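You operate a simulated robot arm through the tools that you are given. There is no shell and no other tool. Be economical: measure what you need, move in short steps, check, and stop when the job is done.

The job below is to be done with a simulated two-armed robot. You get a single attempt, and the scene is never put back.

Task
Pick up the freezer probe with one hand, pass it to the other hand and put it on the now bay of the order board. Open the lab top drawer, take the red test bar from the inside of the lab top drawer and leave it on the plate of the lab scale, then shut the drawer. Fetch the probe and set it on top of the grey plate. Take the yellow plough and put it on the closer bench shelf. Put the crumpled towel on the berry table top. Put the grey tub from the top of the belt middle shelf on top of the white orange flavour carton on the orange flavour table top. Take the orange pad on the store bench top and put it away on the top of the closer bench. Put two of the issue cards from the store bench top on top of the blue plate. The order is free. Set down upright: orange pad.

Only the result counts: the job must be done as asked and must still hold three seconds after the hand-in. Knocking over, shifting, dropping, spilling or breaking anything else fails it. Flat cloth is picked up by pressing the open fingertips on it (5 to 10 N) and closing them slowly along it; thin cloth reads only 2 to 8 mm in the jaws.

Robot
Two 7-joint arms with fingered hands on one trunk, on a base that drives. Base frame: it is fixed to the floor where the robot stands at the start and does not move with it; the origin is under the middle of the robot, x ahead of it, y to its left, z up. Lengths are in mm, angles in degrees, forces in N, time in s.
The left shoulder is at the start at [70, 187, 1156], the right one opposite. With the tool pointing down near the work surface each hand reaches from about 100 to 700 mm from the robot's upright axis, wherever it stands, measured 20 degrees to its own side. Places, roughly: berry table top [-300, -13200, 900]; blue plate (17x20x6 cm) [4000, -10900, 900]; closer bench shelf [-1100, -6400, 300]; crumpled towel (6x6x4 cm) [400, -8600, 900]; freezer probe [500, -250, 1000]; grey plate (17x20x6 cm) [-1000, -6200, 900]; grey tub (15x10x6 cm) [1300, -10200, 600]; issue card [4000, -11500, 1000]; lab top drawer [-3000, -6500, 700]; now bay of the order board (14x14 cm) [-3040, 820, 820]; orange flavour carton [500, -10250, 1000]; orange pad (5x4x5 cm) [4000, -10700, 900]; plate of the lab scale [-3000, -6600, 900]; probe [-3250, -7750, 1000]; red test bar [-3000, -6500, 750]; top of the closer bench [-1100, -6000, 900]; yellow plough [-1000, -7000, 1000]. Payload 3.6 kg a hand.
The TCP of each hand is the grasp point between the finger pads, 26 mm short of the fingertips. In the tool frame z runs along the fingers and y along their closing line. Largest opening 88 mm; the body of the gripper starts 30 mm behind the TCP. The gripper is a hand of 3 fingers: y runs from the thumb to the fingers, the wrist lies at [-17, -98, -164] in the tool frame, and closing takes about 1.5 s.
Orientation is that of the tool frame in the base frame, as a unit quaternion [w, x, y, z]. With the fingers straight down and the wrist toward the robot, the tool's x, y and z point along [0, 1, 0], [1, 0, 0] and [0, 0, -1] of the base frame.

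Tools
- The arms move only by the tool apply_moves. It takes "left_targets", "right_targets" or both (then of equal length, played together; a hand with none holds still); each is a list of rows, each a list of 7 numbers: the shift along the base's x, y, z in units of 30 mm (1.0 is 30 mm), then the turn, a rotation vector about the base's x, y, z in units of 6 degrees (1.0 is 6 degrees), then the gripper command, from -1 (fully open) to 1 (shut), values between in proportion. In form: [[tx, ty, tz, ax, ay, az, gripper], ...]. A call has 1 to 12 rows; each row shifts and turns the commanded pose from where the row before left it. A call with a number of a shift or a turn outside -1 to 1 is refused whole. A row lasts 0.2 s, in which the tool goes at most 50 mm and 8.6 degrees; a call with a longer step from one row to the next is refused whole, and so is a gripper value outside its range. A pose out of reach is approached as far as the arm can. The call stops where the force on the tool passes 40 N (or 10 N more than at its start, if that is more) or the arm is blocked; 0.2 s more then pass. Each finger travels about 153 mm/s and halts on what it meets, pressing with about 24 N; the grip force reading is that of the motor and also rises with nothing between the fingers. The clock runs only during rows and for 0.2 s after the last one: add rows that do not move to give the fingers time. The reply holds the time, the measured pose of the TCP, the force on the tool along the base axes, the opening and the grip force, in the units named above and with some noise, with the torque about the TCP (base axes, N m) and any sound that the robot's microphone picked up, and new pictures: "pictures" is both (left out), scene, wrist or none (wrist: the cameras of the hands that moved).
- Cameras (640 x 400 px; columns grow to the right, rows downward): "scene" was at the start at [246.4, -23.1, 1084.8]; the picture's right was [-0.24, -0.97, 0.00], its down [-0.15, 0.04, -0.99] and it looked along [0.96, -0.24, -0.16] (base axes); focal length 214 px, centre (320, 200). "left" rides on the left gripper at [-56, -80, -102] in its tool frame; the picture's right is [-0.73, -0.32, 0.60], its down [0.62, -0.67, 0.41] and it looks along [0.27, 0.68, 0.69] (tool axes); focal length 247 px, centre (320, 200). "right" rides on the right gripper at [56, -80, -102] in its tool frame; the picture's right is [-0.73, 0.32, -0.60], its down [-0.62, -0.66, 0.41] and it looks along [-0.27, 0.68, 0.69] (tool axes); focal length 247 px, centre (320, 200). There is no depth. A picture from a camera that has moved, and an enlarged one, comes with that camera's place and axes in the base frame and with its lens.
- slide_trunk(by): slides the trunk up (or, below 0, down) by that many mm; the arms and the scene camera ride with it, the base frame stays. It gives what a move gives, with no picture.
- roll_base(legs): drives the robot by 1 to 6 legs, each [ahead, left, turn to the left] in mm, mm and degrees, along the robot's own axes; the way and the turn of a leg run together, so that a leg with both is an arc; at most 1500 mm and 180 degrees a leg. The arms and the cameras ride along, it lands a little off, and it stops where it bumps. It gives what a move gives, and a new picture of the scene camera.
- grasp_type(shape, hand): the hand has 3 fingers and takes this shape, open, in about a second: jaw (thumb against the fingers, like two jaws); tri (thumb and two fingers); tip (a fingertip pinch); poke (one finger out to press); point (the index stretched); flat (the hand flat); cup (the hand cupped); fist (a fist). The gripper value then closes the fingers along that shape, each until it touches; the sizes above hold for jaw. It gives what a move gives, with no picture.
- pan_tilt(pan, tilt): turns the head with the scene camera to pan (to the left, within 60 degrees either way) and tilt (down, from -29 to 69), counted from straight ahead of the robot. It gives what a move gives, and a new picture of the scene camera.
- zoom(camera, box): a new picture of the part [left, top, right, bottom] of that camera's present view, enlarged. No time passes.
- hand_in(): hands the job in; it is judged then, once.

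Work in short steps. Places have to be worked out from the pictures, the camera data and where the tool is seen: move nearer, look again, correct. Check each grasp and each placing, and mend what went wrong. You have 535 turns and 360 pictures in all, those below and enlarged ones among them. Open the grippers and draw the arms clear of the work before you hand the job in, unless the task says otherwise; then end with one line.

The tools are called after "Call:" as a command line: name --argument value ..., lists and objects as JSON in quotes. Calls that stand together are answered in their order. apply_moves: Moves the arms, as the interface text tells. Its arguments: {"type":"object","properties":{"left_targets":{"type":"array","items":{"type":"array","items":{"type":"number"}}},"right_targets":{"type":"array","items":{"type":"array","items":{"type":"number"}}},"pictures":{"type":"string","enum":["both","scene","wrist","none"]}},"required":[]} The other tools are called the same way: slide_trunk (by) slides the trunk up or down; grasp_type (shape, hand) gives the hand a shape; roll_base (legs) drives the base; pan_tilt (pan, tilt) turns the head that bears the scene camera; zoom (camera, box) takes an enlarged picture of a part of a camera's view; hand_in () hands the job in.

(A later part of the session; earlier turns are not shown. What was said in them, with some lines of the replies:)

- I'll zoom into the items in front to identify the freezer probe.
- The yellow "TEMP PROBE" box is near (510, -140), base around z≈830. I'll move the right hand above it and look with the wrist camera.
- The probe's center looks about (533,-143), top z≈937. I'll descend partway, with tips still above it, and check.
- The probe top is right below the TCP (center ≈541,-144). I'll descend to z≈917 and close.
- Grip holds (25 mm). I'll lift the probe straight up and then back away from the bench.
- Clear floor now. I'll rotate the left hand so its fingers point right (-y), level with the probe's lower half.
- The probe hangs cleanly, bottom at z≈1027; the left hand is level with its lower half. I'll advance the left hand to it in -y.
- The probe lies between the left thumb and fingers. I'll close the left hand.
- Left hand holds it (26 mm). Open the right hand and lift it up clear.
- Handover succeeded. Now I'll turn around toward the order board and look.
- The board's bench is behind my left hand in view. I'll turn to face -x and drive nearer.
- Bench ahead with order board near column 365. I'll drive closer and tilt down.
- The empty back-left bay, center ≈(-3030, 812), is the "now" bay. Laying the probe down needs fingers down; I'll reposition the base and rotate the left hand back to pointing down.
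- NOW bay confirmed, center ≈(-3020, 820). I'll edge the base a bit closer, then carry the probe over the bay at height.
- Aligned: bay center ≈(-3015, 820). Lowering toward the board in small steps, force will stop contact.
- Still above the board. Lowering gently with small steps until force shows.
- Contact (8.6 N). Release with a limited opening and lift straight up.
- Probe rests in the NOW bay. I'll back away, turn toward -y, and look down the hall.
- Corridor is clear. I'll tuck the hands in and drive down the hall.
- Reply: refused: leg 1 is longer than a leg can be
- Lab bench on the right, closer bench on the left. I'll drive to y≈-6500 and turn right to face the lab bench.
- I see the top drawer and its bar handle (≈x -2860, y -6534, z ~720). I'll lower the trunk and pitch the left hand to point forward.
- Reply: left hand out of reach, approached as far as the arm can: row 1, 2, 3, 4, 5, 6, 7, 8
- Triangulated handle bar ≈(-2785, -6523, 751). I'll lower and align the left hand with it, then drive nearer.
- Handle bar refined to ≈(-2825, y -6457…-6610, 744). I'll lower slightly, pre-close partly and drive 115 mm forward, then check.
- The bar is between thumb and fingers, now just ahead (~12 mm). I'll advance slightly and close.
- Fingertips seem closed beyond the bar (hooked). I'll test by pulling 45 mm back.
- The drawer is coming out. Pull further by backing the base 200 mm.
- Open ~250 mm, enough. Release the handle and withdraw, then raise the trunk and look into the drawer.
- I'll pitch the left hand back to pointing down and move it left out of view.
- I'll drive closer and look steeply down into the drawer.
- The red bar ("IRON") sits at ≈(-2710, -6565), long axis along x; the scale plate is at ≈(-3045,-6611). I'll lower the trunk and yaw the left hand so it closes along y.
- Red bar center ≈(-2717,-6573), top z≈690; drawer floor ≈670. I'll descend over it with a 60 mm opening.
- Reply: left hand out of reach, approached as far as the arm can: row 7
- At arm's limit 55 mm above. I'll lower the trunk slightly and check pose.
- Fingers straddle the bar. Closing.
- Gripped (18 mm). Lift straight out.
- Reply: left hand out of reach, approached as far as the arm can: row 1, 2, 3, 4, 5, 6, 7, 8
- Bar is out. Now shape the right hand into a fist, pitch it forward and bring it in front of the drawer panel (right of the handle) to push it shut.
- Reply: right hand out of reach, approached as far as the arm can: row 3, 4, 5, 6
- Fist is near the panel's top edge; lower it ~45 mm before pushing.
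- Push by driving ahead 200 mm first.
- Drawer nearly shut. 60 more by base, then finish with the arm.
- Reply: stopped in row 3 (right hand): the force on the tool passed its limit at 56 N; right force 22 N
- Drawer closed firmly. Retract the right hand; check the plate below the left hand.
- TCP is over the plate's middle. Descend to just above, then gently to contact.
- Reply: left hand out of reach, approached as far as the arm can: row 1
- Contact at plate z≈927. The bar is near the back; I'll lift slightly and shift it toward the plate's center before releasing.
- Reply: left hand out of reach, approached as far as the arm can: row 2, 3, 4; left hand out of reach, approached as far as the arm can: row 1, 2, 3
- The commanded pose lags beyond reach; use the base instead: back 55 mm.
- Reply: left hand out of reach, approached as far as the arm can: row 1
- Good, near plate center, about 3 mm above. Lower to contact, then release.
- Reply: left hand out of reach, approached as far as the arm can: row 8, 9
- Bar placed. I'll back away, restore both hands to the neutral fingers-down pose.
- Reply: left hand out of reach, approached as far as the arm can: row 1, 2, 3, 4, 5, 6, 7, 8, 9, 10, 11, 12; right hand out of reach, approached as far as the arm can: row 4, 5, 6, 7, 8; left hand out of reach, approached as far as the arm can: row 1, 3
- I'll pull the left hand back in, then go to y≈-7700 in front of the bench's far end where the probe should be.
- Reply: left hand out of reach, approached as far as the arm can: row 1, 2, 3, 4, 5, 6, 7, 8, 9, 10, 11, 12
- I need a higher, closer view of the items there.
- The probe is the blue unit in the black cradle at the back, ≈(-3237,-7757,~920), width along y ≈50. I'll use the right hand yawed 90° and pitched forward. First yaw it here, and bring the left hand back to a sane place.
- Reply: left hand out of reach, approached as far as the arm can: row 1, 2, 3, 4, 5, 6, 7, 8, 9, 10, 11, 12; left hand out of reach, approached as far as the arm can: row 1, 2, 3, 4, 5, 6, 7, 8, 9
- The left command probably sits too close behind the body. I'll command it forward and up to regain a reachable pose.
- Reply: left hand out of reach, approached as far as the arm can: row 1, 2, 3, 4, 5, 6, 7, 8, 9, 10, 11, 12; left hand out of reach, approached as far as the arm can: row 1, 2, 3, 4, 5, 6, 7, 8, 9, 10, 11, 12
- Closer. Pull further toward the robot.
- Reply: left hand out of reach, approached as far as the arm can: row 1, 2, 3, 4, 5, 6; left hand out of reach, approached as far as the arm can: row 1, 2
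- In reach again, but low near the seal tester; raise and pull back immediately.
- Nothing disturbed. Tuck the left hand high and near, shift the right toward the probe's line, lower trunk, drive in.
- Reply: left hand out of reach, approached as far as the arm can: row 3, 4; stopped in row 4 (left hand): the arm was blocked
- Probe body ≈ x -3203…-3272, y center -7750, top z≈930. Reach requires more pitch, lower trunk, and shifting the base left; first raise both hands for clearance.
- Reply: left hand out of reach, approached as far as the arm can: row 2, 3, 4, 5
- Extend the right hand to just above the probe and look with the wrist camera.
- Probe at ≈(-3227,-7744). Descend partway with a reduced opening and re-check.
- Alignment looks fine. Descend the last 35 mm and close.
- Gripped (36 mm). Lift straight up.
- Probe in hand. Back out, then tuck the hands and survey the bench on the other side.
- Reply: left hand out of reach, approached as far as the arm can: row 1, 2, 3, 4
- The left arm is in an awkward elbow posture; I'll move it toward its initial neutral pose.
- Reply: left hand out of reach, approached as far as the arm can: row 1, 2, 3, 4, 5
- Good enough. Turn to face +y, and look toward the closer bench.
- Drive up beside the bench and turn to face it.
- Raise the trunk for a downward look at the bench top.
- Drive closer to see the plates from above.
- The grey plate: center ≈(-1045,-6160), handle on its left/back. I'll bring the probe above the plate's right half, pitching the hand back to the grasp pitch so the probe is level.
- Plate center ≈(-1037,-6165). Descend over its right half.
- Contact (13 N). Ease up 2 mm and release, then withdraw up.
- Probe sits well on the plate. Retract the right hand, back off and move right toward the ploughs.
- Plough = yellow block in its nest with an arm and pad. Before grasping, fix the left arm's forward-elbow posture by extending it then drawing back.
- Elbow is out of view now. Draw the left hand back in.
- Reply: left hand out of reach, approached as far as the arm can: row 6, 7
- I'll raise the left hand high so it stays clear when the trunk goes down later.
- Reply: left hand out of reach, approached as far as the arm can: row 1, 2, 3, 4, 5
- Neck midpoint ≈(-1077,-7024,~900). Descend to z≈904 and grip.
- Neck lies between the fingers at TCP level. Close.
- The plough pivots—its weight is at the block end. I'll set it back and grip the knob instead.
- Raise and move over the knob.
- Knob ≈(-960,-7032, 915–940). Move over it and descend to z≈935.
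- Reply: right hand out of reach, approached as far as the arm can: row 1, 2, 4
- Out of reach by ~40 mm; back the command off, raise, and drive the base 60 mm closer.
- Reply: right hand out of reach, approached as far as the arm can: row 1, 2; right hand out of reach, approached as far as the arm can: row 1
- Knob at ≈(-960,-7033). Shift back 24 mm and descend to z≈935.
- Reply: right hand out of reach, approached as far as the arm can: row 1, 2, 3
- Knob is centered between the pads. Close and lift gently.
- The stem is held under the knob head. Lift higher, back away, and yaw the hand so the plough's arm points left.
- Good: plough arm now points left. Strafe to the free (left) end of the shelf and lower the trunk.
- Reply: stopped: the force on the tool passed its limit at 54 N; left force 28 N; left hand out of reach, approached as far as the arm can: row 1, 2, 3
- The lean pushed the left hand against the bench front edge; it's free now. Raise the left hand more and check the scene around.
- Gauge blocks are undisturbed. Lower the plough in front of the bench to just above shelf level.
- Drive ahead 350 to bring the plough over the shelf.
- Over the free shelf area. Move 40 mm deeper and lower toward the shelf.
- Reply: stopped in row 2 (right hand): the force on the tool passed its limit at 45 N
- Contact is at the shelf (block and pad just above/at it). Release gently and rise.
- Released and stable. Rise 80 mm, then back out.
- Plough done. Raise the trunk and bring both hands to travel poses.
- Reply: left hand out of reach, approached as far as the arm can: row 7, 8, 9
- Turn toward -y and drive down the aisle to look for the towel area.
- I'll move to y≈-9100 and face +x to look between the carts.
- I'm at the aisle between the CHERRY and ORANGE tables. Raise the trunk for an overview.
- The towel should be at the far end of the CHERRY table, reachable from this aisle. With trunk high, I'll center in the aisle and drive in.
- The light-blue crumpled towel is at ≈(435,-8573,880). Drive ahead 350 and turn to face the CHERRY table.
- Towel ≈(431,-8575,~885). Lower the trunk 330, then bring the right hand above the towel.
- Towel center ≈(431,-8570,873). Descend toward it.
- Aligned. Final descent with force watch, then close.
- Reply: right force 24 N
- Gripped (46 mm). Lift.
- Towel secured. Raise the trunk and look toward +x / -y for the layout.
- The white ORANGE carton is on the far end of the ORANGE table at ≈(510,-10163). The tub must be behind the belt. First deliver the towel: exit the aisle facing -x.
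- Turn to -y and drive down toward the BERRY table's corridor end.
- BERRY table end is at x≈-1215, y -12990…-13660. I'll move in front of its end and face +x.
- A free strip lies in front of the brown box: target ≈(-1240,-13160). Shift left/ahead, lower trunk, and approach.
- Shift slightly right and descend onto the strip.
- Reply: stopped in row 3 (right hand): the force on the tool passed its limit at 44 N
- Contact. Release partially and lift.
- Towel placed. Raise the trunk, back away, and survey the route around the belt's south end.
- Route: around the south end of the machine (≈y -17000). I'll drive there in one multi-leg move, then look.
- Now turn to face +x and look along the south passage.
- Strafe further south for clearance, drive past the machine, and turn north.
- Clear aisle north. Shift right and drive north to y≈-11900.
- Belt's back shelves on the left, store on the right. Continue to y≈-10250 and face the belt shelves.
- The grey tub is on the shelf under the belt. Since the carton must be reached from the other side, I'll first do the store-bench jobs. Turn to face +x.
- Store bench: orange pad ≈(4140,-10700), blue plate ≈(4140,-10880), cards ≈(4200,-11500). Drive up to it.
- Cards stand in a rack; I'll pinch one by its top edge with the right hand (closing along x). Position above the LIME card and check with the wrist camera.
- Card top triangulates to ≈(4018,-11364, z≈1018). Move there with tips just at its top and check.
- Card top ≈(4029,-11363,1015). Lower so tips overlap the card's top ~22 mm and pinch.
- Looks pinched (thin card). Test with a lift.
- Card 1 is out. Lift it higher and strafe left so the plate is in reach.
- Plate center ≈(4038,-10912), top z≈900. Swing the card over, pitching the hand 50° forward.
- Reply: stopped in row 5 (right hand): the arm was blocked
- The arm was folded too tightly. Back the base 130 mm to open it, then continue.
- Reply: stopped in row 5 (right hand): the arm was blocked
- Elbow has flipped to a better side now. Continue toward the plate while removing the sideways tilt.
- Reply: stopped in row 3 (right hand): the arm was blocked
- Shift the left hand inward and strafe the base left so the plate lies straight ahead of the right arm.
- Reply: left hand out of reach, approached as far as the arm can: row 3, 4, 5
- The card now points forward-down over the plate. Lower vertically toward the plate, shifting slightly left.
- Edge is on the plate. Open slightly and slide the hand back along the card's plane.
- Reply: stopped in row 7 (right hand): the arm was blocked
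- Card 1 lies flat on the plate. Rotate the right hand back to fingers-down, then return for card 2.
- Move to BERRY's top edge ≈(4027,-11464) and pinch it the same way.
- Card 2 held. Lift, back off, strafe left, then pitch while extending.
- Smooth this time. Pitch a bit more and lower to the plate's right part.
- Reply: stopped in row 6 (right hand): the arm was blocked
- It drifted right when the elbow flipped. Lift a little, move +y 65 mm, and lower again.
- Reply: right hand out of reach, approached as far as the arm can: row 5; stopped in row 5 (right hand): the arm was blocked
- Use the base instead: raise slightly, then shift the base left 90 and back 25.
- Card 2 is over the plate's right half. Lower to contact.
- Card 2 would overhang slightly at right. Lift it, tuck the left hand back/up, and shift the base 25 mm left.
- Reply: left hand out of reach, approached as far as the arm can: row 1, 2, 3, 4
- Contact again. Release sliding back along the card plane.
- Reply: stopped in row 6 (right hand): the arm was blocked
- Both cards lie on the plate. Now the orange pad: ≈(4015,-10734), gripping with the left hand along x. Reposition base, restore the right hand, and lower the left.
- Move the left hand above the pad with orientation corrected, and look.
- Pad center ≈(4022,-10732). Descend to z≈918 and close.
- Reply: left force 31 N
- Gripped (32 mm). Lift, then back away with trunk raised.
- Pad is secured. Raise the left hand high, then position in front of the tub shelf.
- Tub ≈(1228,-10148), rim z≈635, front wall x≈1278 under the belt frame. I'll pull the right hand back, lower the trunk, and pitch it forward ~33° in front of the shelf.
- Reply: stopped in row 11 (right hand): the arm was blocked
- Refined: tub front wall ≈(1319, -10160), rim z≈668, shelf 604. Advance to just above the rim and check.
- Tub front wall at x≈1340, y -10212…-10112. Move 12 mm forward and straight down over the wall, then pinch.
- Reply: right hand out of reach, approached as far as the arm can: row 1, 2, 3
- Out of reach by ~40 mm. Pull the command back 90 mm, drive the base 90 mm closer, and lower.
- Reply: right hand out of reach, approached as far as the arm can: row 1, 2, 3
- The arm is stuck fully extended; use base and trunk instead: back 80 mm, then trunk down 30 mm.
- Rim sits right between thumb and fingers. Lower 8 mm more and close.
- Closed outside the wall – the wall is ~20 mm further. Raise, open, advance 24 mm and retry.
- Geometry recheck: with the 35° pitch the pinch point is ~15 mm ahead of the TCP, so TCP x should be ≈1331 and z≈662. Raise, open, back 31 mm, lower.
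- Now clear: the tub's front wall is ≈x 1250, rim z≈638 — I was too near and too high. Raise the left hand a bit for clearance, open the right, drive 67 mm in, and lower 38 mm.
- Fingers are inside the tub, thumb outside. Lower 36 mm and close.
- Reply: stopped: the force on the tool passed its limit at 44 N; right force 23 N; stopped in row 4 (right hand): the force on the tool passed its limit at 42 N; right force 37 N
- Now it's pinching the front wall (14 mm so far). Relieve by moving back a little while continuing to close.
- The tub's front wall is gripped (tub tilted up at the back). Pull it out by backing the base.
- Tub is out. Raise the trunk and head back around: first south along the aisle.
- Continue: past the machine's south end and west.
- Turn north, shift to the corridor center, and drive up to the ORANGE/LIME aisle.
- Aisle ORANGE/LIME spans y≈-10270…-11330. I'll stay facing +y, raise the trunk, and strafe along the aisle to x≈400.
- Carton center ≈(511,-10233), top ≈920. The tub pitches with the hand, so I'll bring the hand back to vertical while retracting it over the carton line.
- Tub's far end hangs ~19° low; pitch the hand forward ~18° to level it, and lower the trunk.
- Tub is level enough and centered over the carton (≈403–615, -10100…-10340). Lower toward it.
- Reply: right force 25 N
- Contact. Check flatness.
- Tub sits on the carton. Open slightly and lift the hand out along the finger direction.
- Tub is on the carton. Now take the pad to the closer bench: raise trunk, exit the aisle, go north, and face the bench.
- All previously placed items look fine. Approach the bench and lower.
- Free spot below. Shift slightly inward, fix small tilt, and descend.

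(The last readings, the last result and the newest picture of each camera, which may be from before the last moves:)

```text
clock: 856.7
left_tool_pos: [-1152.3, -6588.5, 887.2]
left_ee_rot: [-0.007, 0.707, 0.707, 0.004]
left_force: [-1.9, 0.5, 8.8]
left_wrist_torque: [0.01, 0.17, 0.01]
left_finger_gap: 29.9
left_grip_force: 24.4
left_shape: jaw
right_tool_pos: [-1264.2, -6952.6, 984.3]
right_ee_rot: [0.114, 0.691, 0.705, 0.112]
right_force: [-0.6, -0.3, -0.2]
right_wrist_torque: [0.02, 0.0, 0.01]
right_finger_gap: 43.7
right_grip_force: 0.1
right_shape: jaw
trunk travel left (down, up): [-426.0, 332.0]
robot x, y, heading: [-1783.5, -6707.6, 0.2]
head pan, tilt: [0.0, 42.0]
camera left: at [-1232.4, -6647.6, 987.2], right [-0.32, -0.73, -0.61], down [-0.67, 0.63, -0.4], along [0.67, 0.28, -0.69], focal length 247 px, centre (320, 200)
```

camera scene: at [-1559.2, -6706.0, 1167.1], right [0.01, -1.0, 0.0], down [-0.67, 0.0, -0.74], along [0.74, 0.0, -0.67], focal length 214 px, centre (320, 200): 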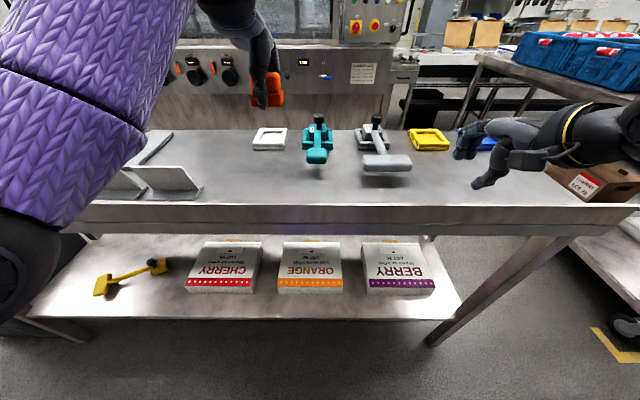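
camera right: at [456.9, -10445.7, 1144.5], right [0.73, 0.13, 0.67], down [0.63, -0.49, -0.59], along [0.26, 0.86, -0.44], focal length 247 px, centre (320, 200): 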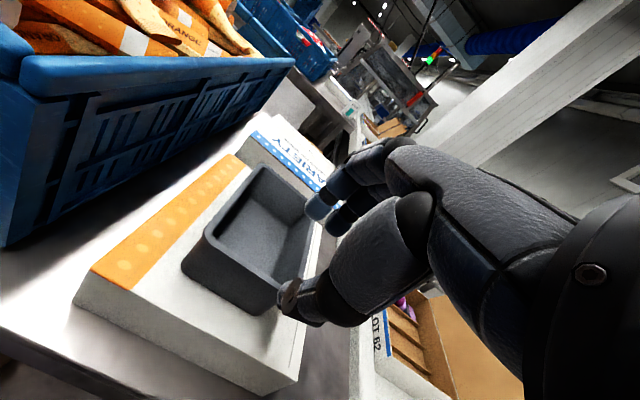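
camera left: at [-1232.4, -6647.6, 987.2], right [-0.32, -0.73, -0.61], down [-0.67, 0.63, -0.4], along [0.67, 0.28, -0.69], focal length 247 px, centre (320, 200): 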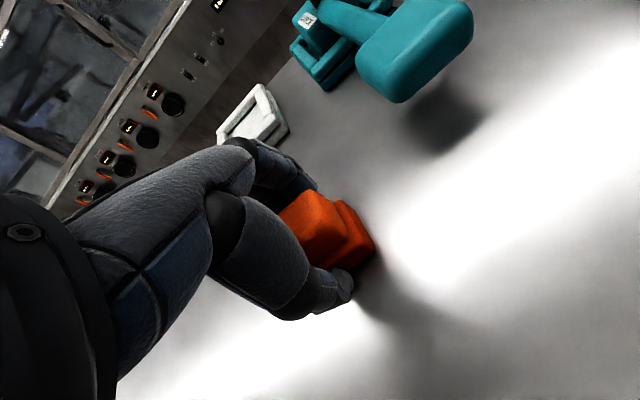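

Contact (9 N), upright. Release slowly and lift straight up.

Call:
apply_moves --left_targets '[[0, 0, 0.05, 0, 0, 0, 0.6], [0, 0, 0, 0, 0, 0, 0.1], [0, 0, 0, 0, 0, 0, -0.6], [0, 0, 0, 0, 0, 0, -0.9], [0, 0, 0, 0, 0, 0, -0.9], [0, 0, 0.5, 0, 0, 0, -0.9], [0, 0, 0.9, 0, 0, 0, -0.9], [0, 0, 1, 0, 0, 0, -0.9], [0, 0, 1, 0, 0, 0, -0.9], [0, 0, 1, 0, 0, 0, -1]]' --pictures "both"

```text
clock: 858.9
left_tool_pos: [-1154.4, -6588.9, 1017.1]
left_ee_rot: [-0.009, 0.708, 0.706, 0.002]
left_force: [-0.1, -0.1, 0.1]
left_wrist_torque: [-0.02, -0.02, -0.04]
left_finger_gap: 88.0
left_grip_force: 0.1
left_shape: jaw
right_tool_pos: [-1264.5, -6952.9, 985.3]
right_ee_rot: [0.112, 0.691, 0.705, 0.111]
right_force: [-0.2, 0.2, 1.1]
right_wrist_torque: [0.0, 0.0, 0.0]
right_finger_gap: 43.5
right_grip_force: 0.1
right_shape: jaw
trunk travel left (down, up): [-426.0, 332.0]
robot x, y, heading: [-1781.2, -6705.8, 0.2]
head pan, tilt: [0.0, 42.0]
camera scene: at [-1559.4, -6706.1, 1167.1], right [0.01, -1.0, 0.0], down [-0.67, 0.0, -0.74], along [0.74, 0.0, -0.67], focal length 214 px, centre (320, 200)
camera left: at [-1232.2, -6647.6, 1119.0], right [-0.33, -0.72, -0.61], down [-0.67, 0.63, -0.4], along [0.67, 0.28, -0.69], focal length 247 px, centre (320, 200)
```

scene: 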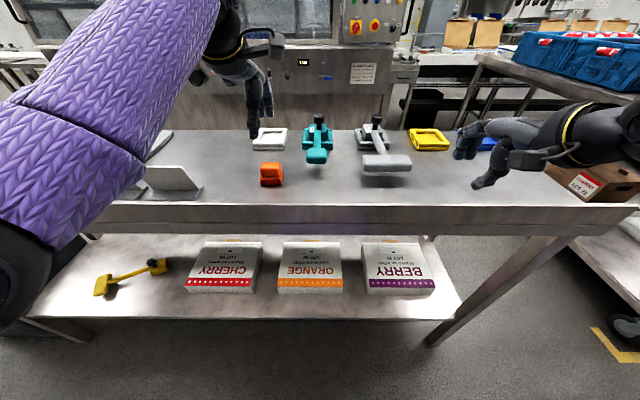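
left: 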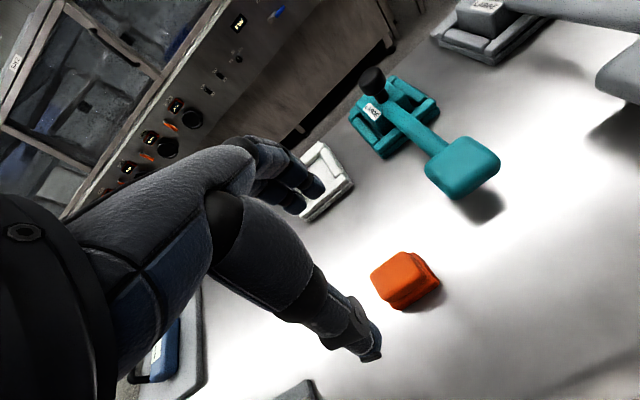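

Pad stands upright on the bench. Raise, back clear, open both grippers.

Call:
slide_trunk --by 150

Call:
roll_base --legs '[[-450, 0, 0]]'

Call:
apply_moves --right_targets '[[0, 0, 0, 0, 0, 0, -1], [0, 0, 0, 0, 0, 0, -1], [0, 0, 0, 0, 0, 0, -1]]' --pictures "none"

```text
clock: 860.7
left_tool_pos: [-1152.5, -6588.1, 1167.8]
left_ee_rot: [-0.009, 0.708, 0.706, 0.003]
left_force: [-0.4, -0.9, 0.4]
left_wrist_torque: [0.01, 0.01, 0.03]
left_finger_gap: 87.6
left_grip_force: 0.2
left_shape: jaw
right_tool_pos: [-1263.6, -6951.7, 1132.3]
right_ee_rot: [0.112, 0.691, 0.705, 0.112]
right_force: [-0.7, -0.1, -1.0]
right_wrist_torque: [0.0, 0.0, -0.02]
right_finger_gap: 43.6
right_grip_force: 0.1
right_shape: jaw
trunk travel left (down, up): [-576.0, 182.0]
robot x, y, heading: [-1781.2, -6705.8, 0.5]
head pan, tilt: [0.0, 42.0]
```

```text
clock: 863.4
left_tool_pos: [-1609.9, -6591.2, 1168.0]
left_ee_rot: [-0.009, 0.708, 0.706, 0.003]
left_force: [-0.8, 0.4, -0.2]
left_wrist_torque: [-0.02, -0.02, 0.03]
left_finger_gap: 87.8
left_grip_force: 0.0
left_shape: jaw
right_tool_pos: [-1719.6, -6953.7, 1133.1]
right_ee_rot: [0.113, 0.691, 0.705, 0.112]
right_force: [1.5, 0.5, 0.5]
right_wrist_torque: [0.0, -0.03, -0.02]
right_finger_gap: 43.8
right_grip_force: 0.1
right_shape: jaw
trunk travel left (down, up): [-576.0, 182.0]
robot x, y, heading: [-2240.8, -6712.4, 0.6]
head pan, tilt: [0.0, 42.0]
camera scene: at [-2025.1, -6708.6, 1322.6], right [0.01, -1.0, 0.0], down [-0.67, 0.0, -0.74], along [0.74, 0.0, -0.67], focal length 214 px, centre (320, 200)
```

scene: 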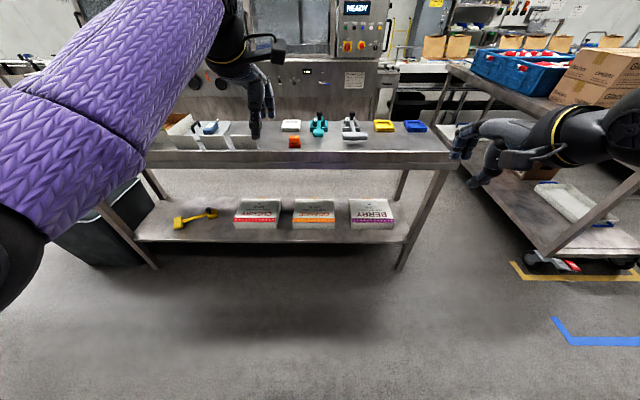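

```text
clock: 864.2
left_tool_pos: [-1610.1, -6591.3, 1167.6]
left_ee_rot: [-0.009, 0.708, 0.706, 0.003]
left_force: [-0.1, -0.9, 1.2]
left_wrist_torque: [-0.01, 0.0, -0.01]
left_finger_gap: 87.6
left_grip_force: 0.0
left_shape: jaw
right_tool_pos: [-1719.9, -6954.4, 1134.4]
right_ee_rot: [0.113, 0.692, 0.705, 0.111]
right_force: [-0.5, -0.6, -1.1]
right_wrist_torque: [-0.01, -0.01, -0.06]
right_finger_gap: 87.7
right_grip_force: 0.1
right_shape: jaw
trunk travel left (down, up): [-576.0, 182.0]
robot x, y, heading: [-2234.3, -6710.8, 0.5]
head pan, tilt: [0.0, 42.0]
```

All jobs are done, the grippers are open and the arms are clear. I'm handing in.

Call:
hand_in

```text
The job is handed in.
```

I did every part of the job and handed it in. After each placement I checked by camera that the item was where it should be; the freezer probe lies on its side in the now bay, and the orange pad stands upright.
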